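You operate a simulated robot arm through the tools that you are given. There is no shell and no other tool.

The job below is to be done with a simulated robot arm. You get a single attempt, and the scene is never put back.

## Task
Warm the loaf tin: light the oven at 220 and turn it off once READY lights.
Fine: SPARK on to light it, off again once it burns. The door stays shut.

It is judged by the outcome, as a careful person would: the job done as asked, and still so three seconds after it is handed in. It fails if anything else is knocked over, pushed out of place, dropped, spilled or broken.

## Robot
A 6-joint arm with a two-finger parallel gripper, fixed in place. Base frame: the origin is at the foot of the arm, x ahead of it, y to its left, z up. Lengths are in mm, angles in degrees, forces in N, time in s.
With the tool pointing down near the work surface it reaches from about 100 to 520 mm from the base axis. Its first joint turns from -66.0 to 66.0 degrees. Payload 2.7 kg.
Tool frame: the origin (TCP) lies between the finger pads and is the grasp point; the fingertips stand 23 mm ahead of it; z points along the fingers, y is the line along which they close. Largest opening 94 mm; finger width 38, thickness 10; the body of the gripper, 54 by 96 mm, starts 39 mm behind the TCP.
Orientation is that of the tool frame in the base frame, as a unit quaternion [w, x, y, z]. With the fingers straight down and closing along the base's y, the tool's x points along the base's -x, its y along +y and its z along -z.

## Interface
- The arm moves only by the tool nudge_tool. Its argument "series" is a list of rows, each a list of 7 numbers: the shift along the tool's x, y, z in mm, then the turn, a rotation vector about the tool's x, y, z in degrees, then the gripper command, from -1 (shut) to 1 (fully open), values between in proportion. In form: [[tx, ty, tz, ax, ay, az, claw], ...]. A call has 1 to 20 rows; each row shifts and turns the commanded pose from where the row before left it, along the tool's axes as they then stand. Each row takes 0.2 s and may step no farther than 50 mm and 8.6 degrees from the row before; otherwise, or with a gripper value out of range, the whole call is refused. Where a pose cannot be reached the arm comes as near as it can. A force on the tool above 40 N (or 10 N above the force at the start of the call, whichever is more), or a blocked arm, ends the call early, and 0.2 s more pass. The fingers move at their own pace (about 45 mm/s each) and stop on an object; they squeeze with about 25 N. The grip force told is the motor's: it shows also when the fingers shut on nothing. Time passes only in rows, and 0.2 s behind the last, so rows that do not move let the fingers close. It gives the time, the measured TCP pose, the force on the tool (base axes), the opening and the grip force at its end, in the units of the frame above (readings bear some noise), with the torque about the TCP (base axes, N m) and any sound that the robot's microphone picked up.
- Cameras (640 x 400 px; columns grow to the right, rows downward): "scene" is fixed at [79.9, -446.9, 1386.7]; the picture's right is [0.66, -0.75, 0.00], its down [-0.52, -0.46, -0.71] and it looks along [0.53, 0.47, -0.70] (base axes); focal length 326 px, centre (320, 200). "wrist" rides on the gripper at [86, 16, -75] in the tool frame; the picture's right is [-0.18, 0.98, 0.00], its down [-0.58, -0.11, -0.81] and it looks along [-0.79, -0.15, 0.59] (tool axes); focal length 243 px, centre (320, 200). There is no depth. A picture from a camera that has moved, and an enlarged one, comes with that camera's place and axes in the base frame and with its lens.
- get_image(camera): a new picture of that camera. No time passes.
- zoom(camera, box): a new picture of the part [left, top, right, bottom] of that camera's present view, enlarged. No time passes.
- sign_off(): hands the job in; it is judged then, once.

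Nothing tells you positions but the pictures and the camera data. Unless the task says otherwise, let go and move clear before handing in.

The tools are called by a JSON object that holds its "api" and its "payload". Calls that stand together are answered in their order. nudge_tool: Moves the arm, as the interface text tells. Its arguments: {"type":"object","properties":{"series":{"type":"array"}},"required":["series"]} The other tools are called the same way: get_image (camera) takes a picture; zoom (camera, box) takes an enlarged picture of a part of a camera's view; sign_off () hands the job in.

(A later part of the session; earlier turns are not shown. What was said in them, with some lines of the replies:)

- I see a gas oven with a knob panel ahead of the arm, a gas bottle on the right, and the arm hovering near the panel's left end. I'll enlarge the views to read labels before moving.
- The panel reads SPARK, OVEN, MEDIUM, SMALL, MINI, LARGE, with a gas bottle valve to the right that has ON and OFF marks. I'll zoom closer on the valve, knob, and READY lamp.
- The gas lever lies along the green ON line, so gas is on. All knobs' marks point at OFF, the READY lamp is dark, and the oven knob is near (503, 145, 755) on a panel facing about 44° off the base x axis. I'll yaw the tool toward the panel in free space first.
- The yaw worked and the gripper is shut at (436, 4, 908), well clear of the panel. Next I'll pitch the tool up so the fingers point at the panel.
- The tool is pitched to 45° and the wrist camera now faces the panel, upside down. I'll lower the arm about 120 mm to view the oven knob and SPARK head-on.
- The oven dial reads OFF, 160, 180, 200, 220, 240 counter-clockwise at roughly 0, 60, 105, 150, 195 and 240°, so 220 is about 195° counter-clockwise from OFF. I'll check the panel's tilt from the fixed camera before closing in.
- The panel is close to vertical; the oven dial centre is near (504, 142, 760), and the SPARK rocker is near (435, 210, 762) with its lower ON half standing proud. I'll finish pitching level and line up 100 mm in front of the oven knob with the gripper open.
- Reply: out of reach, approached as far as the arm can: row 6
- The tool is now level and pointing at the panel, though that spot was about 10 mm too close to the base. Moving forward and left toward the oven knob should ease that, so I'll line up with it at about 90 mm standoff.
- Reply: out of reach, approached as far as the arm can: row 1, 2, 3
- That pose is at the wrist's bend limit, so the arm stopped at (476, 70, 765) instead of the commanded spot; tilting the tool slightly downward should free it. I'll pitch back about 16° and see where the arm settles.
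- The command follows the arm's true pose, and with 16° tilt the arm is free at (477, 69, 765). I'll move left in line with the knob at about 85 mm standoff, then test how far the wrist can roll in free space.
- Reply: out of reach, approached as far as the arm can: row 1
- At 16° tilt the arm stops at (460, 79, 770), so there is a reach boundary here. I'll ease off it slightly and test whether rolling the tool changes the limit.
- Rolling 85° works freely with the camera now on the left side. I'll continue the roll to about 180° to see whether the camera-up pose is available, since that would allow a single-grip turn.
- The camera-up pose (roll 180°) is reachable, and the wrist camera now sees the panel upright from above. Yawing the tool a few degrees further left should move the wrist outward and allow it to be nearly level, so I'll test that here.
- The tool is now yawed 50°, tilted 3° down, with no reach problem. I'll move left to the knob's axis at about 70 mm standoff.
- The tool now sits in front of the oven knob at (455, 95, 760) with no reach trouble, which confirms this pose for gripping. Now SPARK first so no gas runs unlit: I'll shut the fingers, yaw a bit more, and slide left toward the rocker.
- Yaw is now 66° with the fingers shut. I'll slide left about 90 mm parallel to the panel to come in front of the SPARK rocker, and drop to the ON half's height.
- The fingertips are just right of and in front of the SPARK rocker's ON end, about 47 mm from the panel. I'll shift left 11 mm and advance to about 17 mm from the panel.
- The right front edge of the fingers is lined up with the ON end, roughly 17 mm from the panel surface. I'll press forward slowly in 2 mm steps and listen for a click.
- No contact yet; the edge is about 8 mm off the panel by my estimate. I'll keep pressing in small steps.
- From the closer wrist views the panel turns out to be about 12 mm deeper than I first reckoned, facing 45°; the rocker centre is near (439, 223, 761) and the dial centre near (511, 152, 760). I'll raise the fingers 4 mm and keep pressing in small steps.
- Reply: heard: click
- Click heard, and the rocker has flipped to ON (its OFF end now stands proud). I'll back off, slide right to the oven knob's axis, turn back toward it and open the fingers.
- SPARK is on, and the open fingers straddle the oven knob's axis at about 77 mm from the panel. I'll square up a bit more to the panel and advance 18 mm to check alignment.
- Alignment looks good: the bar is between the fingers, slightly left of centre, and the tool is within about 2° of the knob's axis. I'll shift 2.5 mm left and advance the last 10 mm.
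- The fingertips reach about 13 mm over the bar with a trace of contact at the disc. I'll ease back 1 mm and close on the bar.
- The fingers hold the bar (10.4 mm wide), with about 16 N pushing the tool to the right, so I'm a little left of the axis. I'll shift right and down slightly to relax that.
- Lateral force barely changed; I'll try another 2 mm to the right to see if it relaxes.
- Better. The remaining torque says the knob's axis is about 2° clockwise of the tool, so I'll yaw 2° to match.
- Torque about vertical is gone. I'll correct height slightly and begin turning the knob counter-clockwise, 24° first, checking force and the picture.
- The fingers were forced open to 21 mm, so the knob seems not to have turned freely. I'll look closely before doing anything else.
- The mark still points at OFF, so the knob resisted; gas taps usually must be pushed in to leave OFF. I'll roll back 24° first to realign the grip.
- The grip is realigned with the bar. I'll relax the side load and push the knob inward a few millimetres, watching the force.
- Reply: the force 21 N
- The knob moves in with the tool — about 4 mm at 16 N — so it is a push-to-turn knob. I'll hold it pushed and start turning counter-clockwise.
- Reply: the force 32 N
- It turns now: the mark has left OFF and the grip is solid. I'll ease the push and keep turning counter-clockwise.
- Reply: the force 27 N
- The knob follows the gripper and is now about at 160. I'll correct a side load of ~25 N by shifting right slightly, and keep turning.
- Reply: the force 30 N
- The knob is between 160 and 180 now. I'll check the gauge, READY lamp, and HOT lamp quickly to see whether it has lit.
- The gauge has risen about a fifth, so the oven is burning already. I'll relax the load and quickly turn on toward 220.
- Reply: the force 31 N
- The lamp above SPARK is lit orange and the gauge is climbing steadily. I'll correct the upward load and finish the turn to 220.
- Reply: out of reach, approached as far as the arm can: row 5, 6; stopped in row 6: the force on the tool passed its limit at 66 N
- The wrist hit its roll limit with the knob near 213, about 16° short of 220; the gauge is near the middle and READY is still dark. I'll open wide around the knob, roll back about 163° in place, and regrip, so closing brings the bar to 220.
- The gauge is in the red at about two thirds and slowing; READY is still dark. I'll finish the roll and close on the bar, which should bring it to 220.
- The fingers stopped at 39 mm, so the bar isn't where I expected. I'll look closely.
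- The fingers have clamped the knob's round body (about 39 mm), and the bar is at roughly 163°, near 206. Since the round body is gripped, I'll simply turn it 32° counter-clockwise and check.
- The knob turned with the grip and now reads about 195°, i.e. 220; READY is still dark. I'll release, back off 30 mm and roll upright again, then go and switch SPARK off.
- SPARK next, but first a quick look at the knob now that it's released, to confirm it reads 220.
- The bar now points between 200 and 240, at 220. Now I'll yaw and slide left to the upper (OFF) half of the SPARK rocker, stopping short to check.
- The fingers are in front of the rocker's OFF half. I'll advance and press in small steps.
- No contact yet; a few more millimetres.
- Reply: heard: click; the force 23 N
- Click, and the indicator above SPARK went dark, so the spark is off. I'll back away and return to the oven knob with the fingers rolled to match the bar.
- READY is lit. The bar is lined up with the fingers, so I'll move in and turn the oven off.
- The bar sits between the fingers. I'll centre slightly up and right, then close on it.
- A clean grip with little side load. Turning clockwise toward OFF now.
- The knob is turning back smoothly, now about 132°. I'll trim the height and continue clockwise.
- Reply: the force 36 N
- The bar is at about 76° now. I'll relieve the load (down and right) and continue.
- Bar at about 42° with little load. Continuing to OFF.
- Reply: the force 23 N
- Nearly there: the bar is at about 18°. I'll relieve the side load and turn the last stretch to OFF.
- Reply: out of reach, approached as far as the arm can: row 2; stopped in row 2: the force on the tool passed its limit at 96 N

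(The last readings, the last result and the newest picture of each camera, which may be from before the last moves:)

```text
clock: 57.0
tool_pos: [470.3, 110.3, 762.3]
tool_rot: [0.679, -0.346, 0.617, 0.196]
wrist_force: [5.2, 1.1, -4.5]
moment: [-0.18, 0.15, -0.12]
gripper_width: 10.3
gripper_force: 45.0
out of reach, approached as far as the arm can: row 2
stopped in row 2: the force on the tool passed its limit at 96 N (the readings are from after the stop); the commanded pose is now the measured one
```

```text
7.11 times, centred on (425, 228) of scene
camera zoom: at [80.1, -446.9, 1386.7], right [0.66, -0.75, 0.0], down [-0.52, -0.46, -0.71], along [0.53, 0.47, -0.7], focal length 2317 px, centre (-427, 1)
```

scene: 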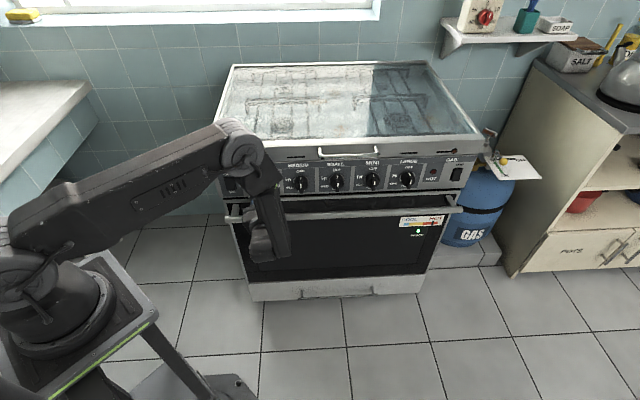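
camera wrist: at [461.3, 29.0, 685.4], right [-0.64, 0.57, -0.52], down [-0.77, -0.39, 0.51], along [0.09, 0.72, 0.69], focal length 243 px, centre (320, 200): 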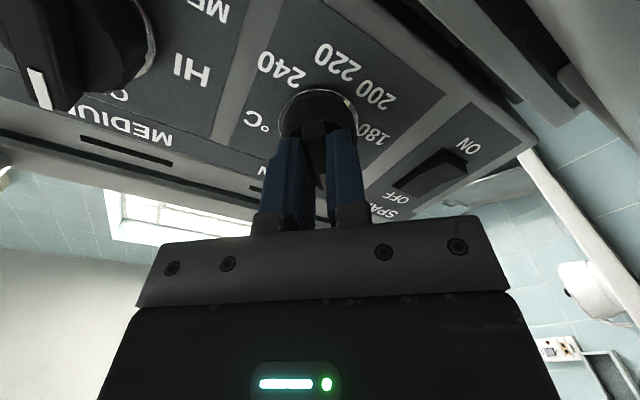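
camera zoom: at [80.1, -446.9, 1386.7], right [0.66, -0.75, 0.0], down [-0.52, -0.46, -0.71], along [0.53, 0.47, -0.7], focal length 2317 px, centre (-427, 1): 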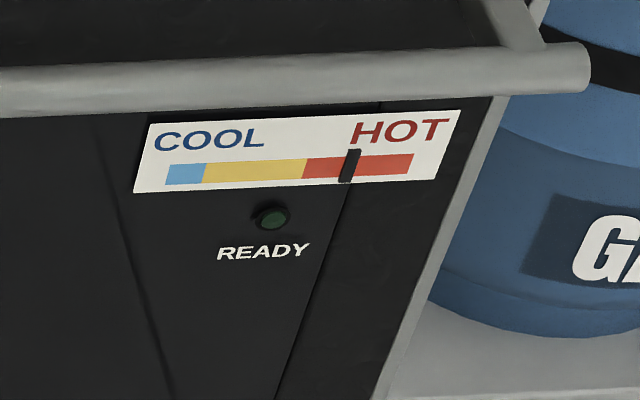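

The wrist reached its other roll limit with the bar about 13° short of OFF; the gauge is already falling. I'll open, roll back part way, grip the round body of the knob and turn the rest.

{"api": "nudge_tool", "payload": {"series": [[0, 0, 0, 0, 0, 0, 0.2], [0, 0, 0, 0, 0, 0, 0.2], [0, 0, 0, 0, 0, -8, 0.2], [0, 0, 0, 0, 0, -8, 0.2], [0, 0, 4, 0, 0, -8, 0.2], [0, 0, 5, 0, 0, -8, 0.2], [0, 0, 4.5, 0, 0, -8, 0.2]]}}

{"api": "get_image", "payload": {"camera": "wrist"}}

```text
clock: 58.6
tool_pos: [478.8, 119.5, 762.9]
tool_rot: [0.706, -0.535, 0.461, -0.049]
wrist_force: [0.7, 0.3, 0.7]
moment: [0.05, -0.03, 0.01]
gripper_width: 56.5
gripper_force: 0.0
```

```text
taken
camera wrist: at [468.5, 25.7, 696.7], right [-0.52, 0.52, -0.68], down [-0.85, -0.29, 0.43], along [0.03, 0.8, 0.59], focal length 243 px, centre (320, 200)
```

wrist: 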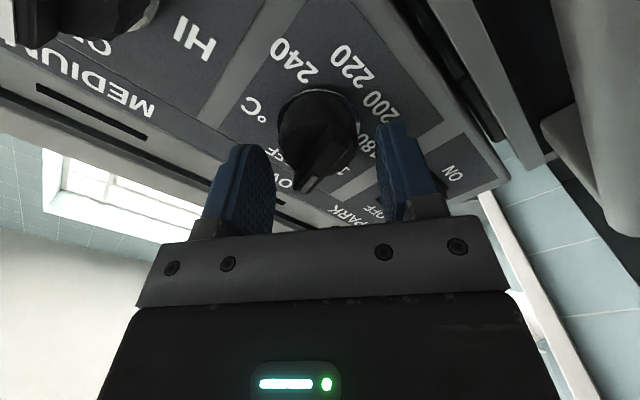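

The fingers are open around the knob. I'll zoom in on its pointer before gripping.

{"api": "zoom", "payload": {"camera": "wrist", "box": [220, 60, 400, 220]}}

{"api": "zoom", "payload": {"camera": "scene", "box": [380, 200, 470, 256]}}

```text
2.50 times, centred on (310, 140) of wrist
camera zoom: at [468.5, 25.7, 696.7], right [-0.52, 0.52, -0.68], down [-0.85, -0.29, 0.43], along [0.03, 0.8, 0.59], focal length 606 px, centre (345, 350)
```

zoom: 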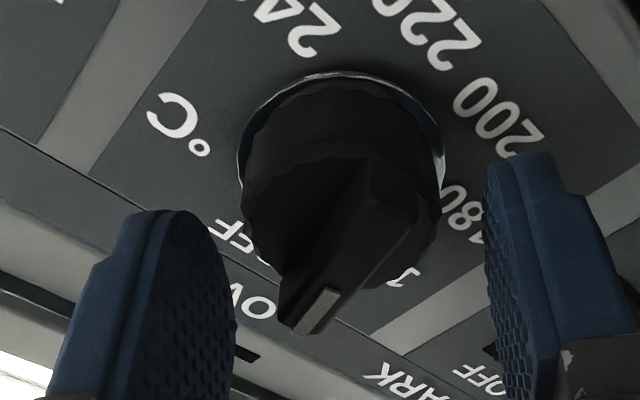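

```text
7.11 times, centred on (425, 228) of scene
camera zoom: at [79.9, -446.9, 1386.7], right [0.66, -0.75, 0.0], down [-0.52, -0.46, -0.71], along [0.53, 0.47, -0.7], focal length 2317 px, centre (-427, 1)
```

zoom: 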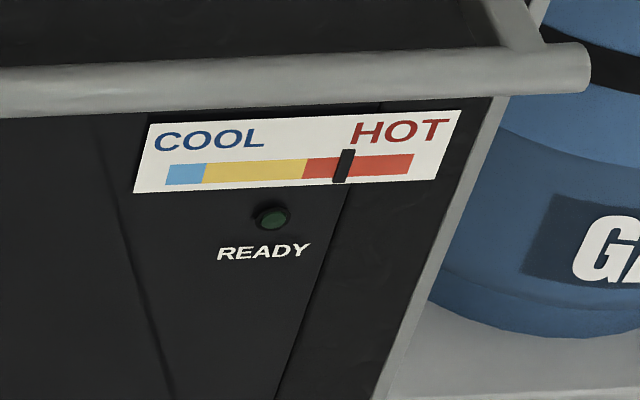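

The pointer is roughly 15–20° from OFF. I'll close on the round body and turn it clockwise.

{"api": "nudge_tool", "payload": {"series": [[0, 0, 0.5, 0, 0, 0, -1], [0, 0, 0, 0, 0, 0, -1], [0, 0, 0, 0, 0, 0, -1], [0, 0, 0, 0, 0, 8, -1], [0, 0, 0, 0, 0, 8, -1]]}}

{"api": "zoom", "payload": {"camera": "wrist", "box": [220, 40, 420, 220]}}

```text
clock: 59.8
tool_pos: [478.8, 119.6, 762.0]
tool_rot: [0.706, -0.464, 0.532, 0.052]
wrist_force: [2.0, 0.6, 1.7]
moment: [-0.17, -0.27, -0.02]
gripper_width: 39.2
gripper_force: 45.2
```

```text
2.22 times, centred on (320, 130) of wrist
camera zoom: at [454.6, 39.8, 683.3], right [-0.64, 0.63, -0.44], down [-0.76, -0.39, 0.53], along [0.16, 0.67, 0.72], focal length 539 px, centre (320, 356)
```

zoom: 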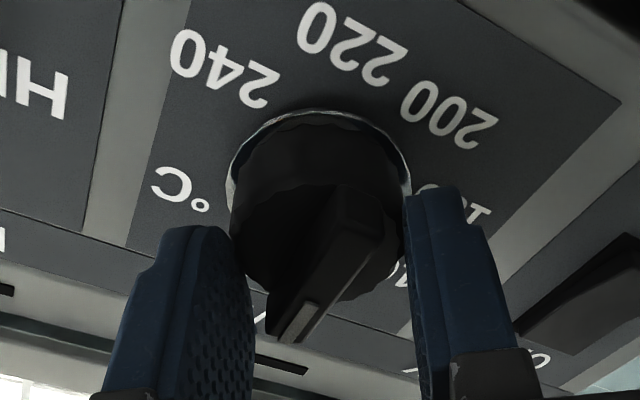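

The pointer is now within a few degrees of OFF. One more small turn to bring it firmly home.

{"api": "nudge_tool", "payload": {"series": [[0, 0, 0, 0, 0, 4, -1], [0, 0, 0, 0, 0, 4, -1]]}}

{"api": "zoom", "payload": {"camera": "wrist", "box": [220, 40, 420, 220]}}

{"api": "zoom", "payload": {"camera": "scene", "box": [380, 200, 470, 256]}}

```text
clock: 60.4
tool_pos: [480.0, 120.6, 764.2]
tool_rot: [0.701, -0.426, 0.563, 0.1]
wrist_force: [0.7, -3.1, 3.4]
moment: [-0.67, -0.6, -0.08]
gripper_width: 38.8
gripper_force: 45.2
```

```text
2.22 times, centred on (320, 130) of wrist
camera zoom: at [447.2, 48.1, 678.9], right [-0.67, 0.67, -0.32], down [-0.7, -0.44, 0.56], along [0.23, 0.6, 0.77], focal length 539 px, centre (320, 356)
```

zoom: 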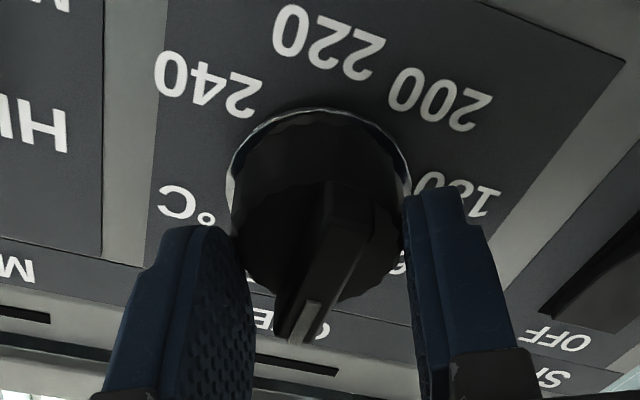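

```text
7.11 times, centred on (425, 228) of scene
camera zoom: at [79.8, -446.9, 1386.7], right [0.66, -0.75, 0.0], down [-0.52, -0.46, -0.71], along [0.53, 0.47, -0.7], focal length 2317 px, centre (-427, 1)
```

zoom: 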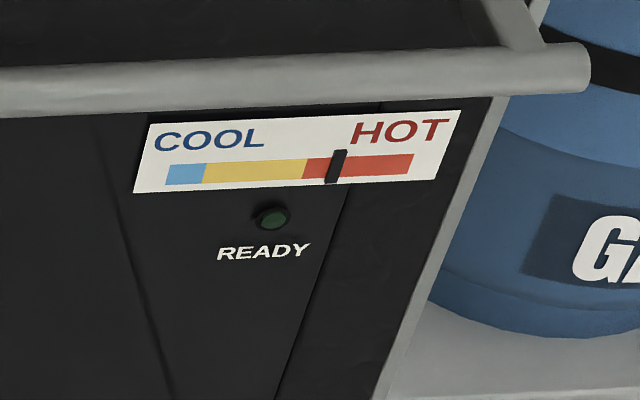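

The knob resisted and slipped in the grip, so it's against the OFF stop. I'll open, back away and verify.

{"api": "nudge_tool", "payload": {"series": [[0, 0, 0, 0, 0, 0, 0.2], [0, 0, 0, 0, 0, 0, 0.2], [0, 0, -15, 0, 0, 0, 0.2], [0, 0, -12, 0, 0, -8, 0.2], [0, 0, 0, 0, 0, -8, 0.2]]}}

{"api": "get_image", "payload": {"camera": "wrist"}}

{"api": "zoom", "payload": {"camera": "scene", "box": [380, 200, 470, 256]}}

```text
clock: 61.6
tool_pos: [461.0, 99.2, 762.2]
tool_rot: [0.708, -0.501, 0.498, 0.001]
wrist_force: [0.5, -0.1, -0.9]
moment: [0.0, 0.01, 0.01]
gripper_width: 56.5
gripper_force: 0.0
```

```text
taken
camera wrist: at [444.1, 13.1, 689.5], right [-0.58, 0.58, -0.57], down [-0.81, -0.34, 0.49], along [0.09, 0.74, 0.67], focal length 243 px, centre (320, 200)
```

wrist: 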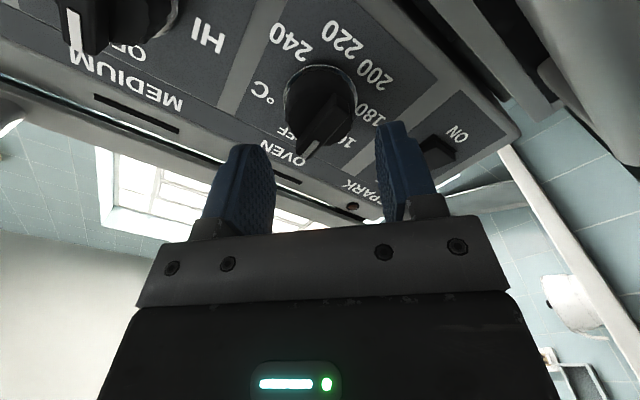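

```text
7.11 times, centred on (425, 228) of scene
camera zoom: at [79.9, -446.9, 1386.7], right [0.66, -0.75, 0.0], down [-0.52, -0.46, -0.71], along [0.53, 0.47, -0.7], focal length 2317 px, centre (-427, 1)
```

zoom: 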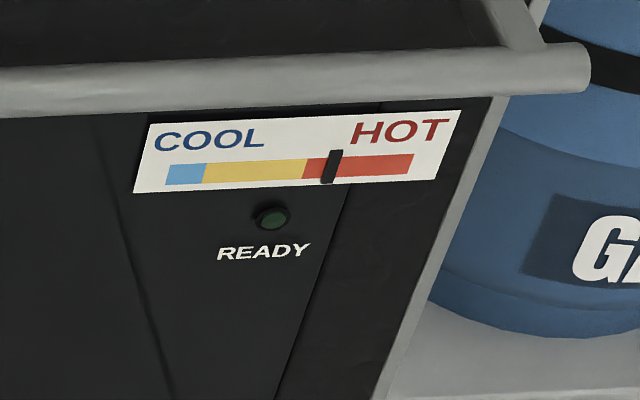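

The gauge keeps falling and READY is out. I'll roll the camera back on top to see the knob clearly.

{"api": "nudge_tool", "payload": {"series": [[0, 0, 0, 0, 0, -8.4, -0.3], [0, 0, 0, 0, 0, -8.4, -0.3], [0, 0, 0, 0, 0, -8.4, -0.3], [0, 0, 0, 0, 0, -8.4, -0.3], [0, 0, 0, 0, 0, -8.4, -0.3], [0, 0, 0, 0, 0, -8.4, -0.3], [0, 0, 0, 0, 0, -8.4, -0.3], [0, 0, 0, 0, 0, -8.4, -0.3], [0, 0, 0, 0, 0, -8.4, -0.3], [0, 0, 0, 0, 0, -8.4, -0.3], [0, 0, 0, 0, 0, -8.4, -0.3], [0, 0, 0, 0, 0, -8.4, -0.3], [0, 0, 0, 0, 0, -8.4, -0.3], [0, 0, 0, 0, 0, -8.4, -0.3], [0, 0, 0, 0, 0, -8.4, -0.3], [0, 0, 0, 0, 0, -8.4, -0.3]]}}

{"api": "get_image", "payload": {"camera": "wrist"}}

{"api": "zoom", "payload": {"camera": "wrist", "box": [220, 0, 620, 180]}}

{"api": "zoom", "payload": {"camera": "scene", "box": [380, 200, 470, 256]}}

```text
clock: 65.0
tool_pos: [460.0, 101.6, 763.5]
tool_rot: [-0.275, 0.653, 0.27, 0.652]
wrist_force: [0.1, 0.8, -0.3]
moment: [0.01, 0.01, 0.01]
gripper_width: 32.8
gripper_force: 0.1
```

```text
taken
camera wrist: at [420.1, 36.7, 848.3], right [0.7, -0.69, -0.19], down [-0.65, -0.49, -0.58], along [0.31, 0.53, -0.79], focal length 243 px, centre (320, 200)
```

wrist: 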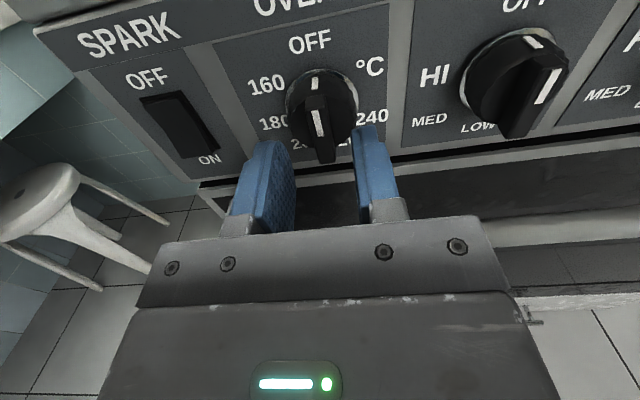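

```text
1.60 times, centred on (420, 90) of wrist
camera zoom: at [420.1, 36.7, 848.3], right [0.7, -0.69, -0.19], down [-0.65, -0.49, -0.58], along [0.31, 0.53, -0.79], focal length 388 px, centre (160, 376)
```

zoom: 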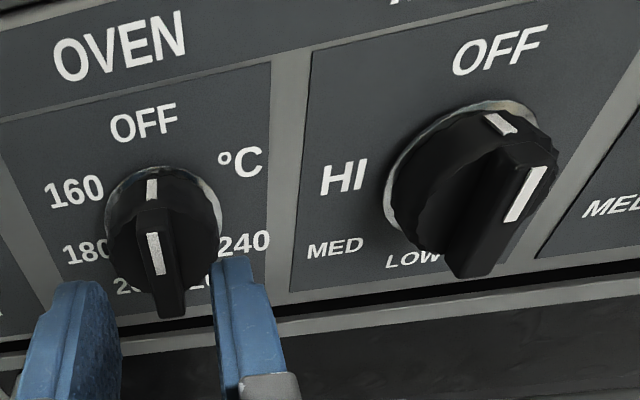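

```text
7.11 times, centred on (425, 228) of scene
camera zoom: at [79.9, -446.9, 1386.7], right [0.66, -0.75, 0.0], down [-0.52, -0.46, -0.71], along [0.53, 0.47, -0.7], focal length 2317 px, centre (-427, 1)
```

zoom: 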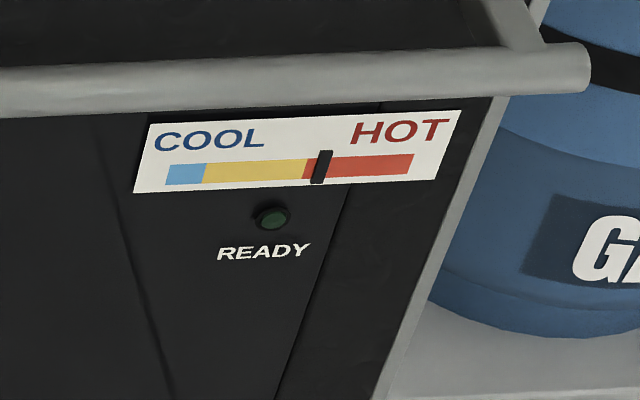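

The oven knob's mark is back at OFF like the other knobs, SPARK's OFF half is pressed in, and the gauge is cooling. I'll move the arm clear to the right and back, then check everything from the fixed camera.

{"api": "nudge_tool", "payload": {"series": [[0, 0, -10, 0, 0, 0, -0.3], [0, 25, -8, 0, 0, 0, -0.3], [0, 30, -8, 0, 0, 0, -0.3], [0, 30, -10, 0, 0, 0, -0.3], [0, 0, -20, 0, 0, 0, -0.3], [10, 0, -20, 0, 0, 0, -0.3], [0, 0, 0, 0, 0, 0, -0.3]]}}

{"api": "get_image", "payload": {"camera": "scene"}}

{"api": "get_image", "payload": {"camera": "wrist"}}

```text
clock: 66.6
tool_pos: [467.3, -12.0, 772.4]
tool_rot: [-0.276, 0.653, 0.269, 0.652]
wrist_force: [0.8, -0.3, 0.6]
moment: [-0.02, 0.01, 0.02]
gripper_width: 33.1
gripper_force: 0.1
```

```text
taken
```

scene: 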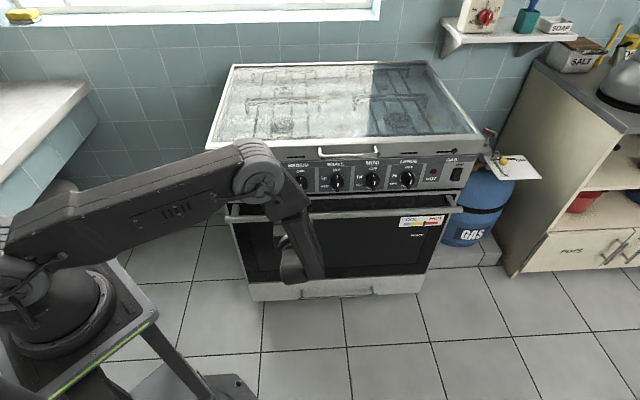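

```text
taken
camera wrist: at [427.1, -76.5, 857.7], right [0.7, -0.69, -0.19], down [-0.65, -0.49, -0.58], along [0.31, 0.53, -0.79], focal length 243 px, centre (320, 200)
```

wrist: 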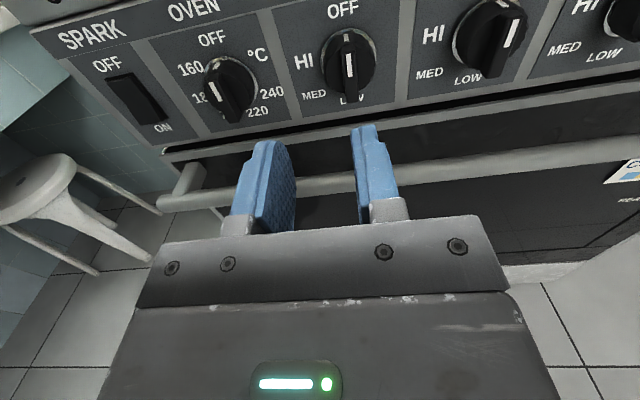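

The arm is clear of the panel. I'll raise it so the fixed camera can see the oven knob and SPARK for a last check.

{"api": "nudge_tool", "payload": {"series": [[40, 0, -5, 0, 0, 0, -0.3], [40, 0, -5, 0, 0, 0, -0.3], [40, 0, 0, 0, 0, 0, -0.3], [40, 0, 0, 0, 0, 0, -0.3], [0, 0, 0, 0, 0, 0, -0.3]]}}

{"api": "get_image", "payload": {"camera": "scene"}}

{"api": "zoom", "payload": {"camera": "scene", "box": [205, 145, 345, 235]}}

{"api": "zoom", "payload": {"camera": "scene", "box": [380, 200, 470, 256]}}

{"api": "zoom", "payload": {"camera": "scene", "box": [430, 120, 558, 260]}}

```text
clock: 67.8
tool_pos: [461.5, -22.4, 933.3]
tool_rot: [-0.276, 0.653, 0.269, 0.651]
wrist_force: [-0.3, -0.4, 0.8]
moment: [-0.02, 0.0, -0.02]
gripper_width: 33.0
gripper_force: 0.1
```

```text
taken
```

scene: 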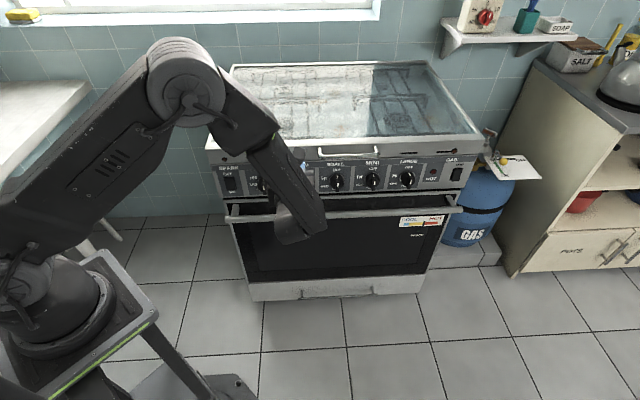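

```text
4.44 times, centred on (275, 190) of scene
camera zoom: at [79.9, -446.9, 1386.7], right [0.66, -0.75, 0.0], down [-0.52, -0.46, -0.71], along [0.53, 0.47, -0.7], focal length 1448 px, centre (520, 244)
```

zoom: 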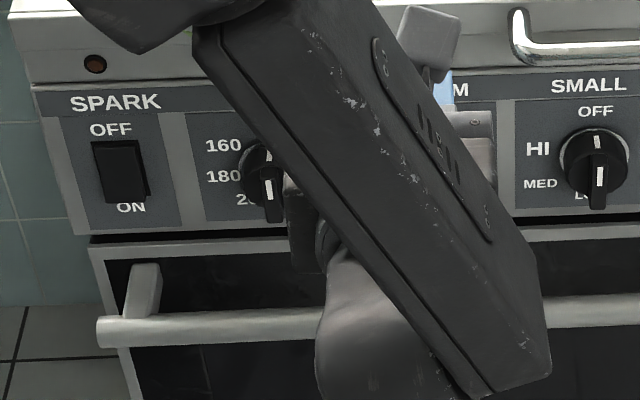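

```text
7.11 times, centred on (425, 228) of scene
camera zoom: at [79.9, -446.9, 1386.7], right [0.66, -0.75, 0.0], down [-0.52, -0.46, -0.71], along [0.53, 0.47, -0.7], focal length 2317 px, centre (-427, 1)
```

zoom: 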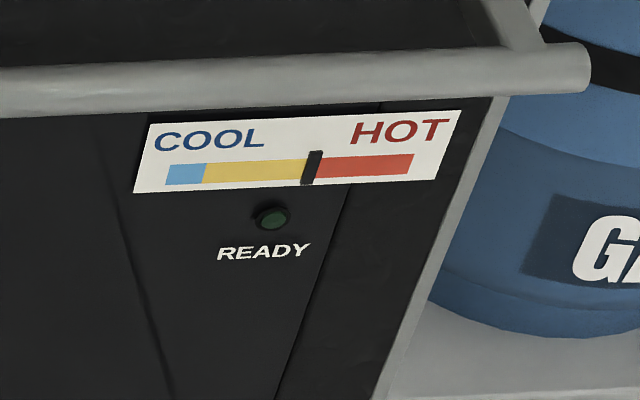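

```text
2.86 times, centred on (494, 190) of scene
camera zoom: at [79.9, -446.9, 1386.7], right [0.66, -0.75, 0.0], down [-0.52, -0.46, -0.71], along [0.53, 0.47, -0.7], focal length 931 px, centre (-177, 229)
```

zoom: 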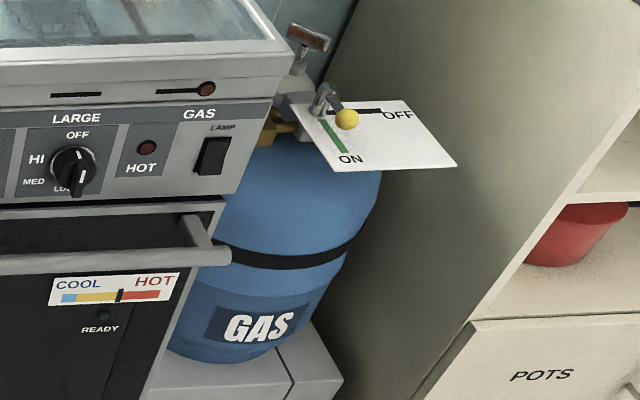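

From the fixed camera, the oven knob points at OFF, SPARK is off, the gauge is falling, and the door, other knobs and gas valve are as they were. The arm is clear, so I'm handing in the job.

{"api": "sign_off", "payload": {}}

```text
The job is handed in.
```

The oven was lit, set to 220, and turned off after READY lit. The last pictures show the oven knob at OFF, SPARK off, the gauge falling and the door shut.

- **Lighting:** I switched SPARK on before turning the oven knob, so no gas ran unlit. The gauge began to climb as I turned the knob up. SPARK stayed on until the knob was at 220, then I switched it off, just before READY lit.
- **Setting 220:** The wrist ran out of turn with the knob near 213, and it slipped back to about 206 while I changed grip. I then turned it to 220, within a few degrees of knob angle, before READY lit.
- **Turning off:** READY lit at about 49 s on the clock. I began turning the knob back about 2 s later. It reached its OFF stop at about 60 s, because I had to change grip once more near the end.
- **Force stops:** The arm hit its force limit twice while holding the knob, peaking at 66 N and 96 N, when the wrist reached the end of its range. I saw no damage to the knob or panel.

The other burner knobs and the gas valve look the same as at the start. I let go of the knob and moved the arm clear before handing in.
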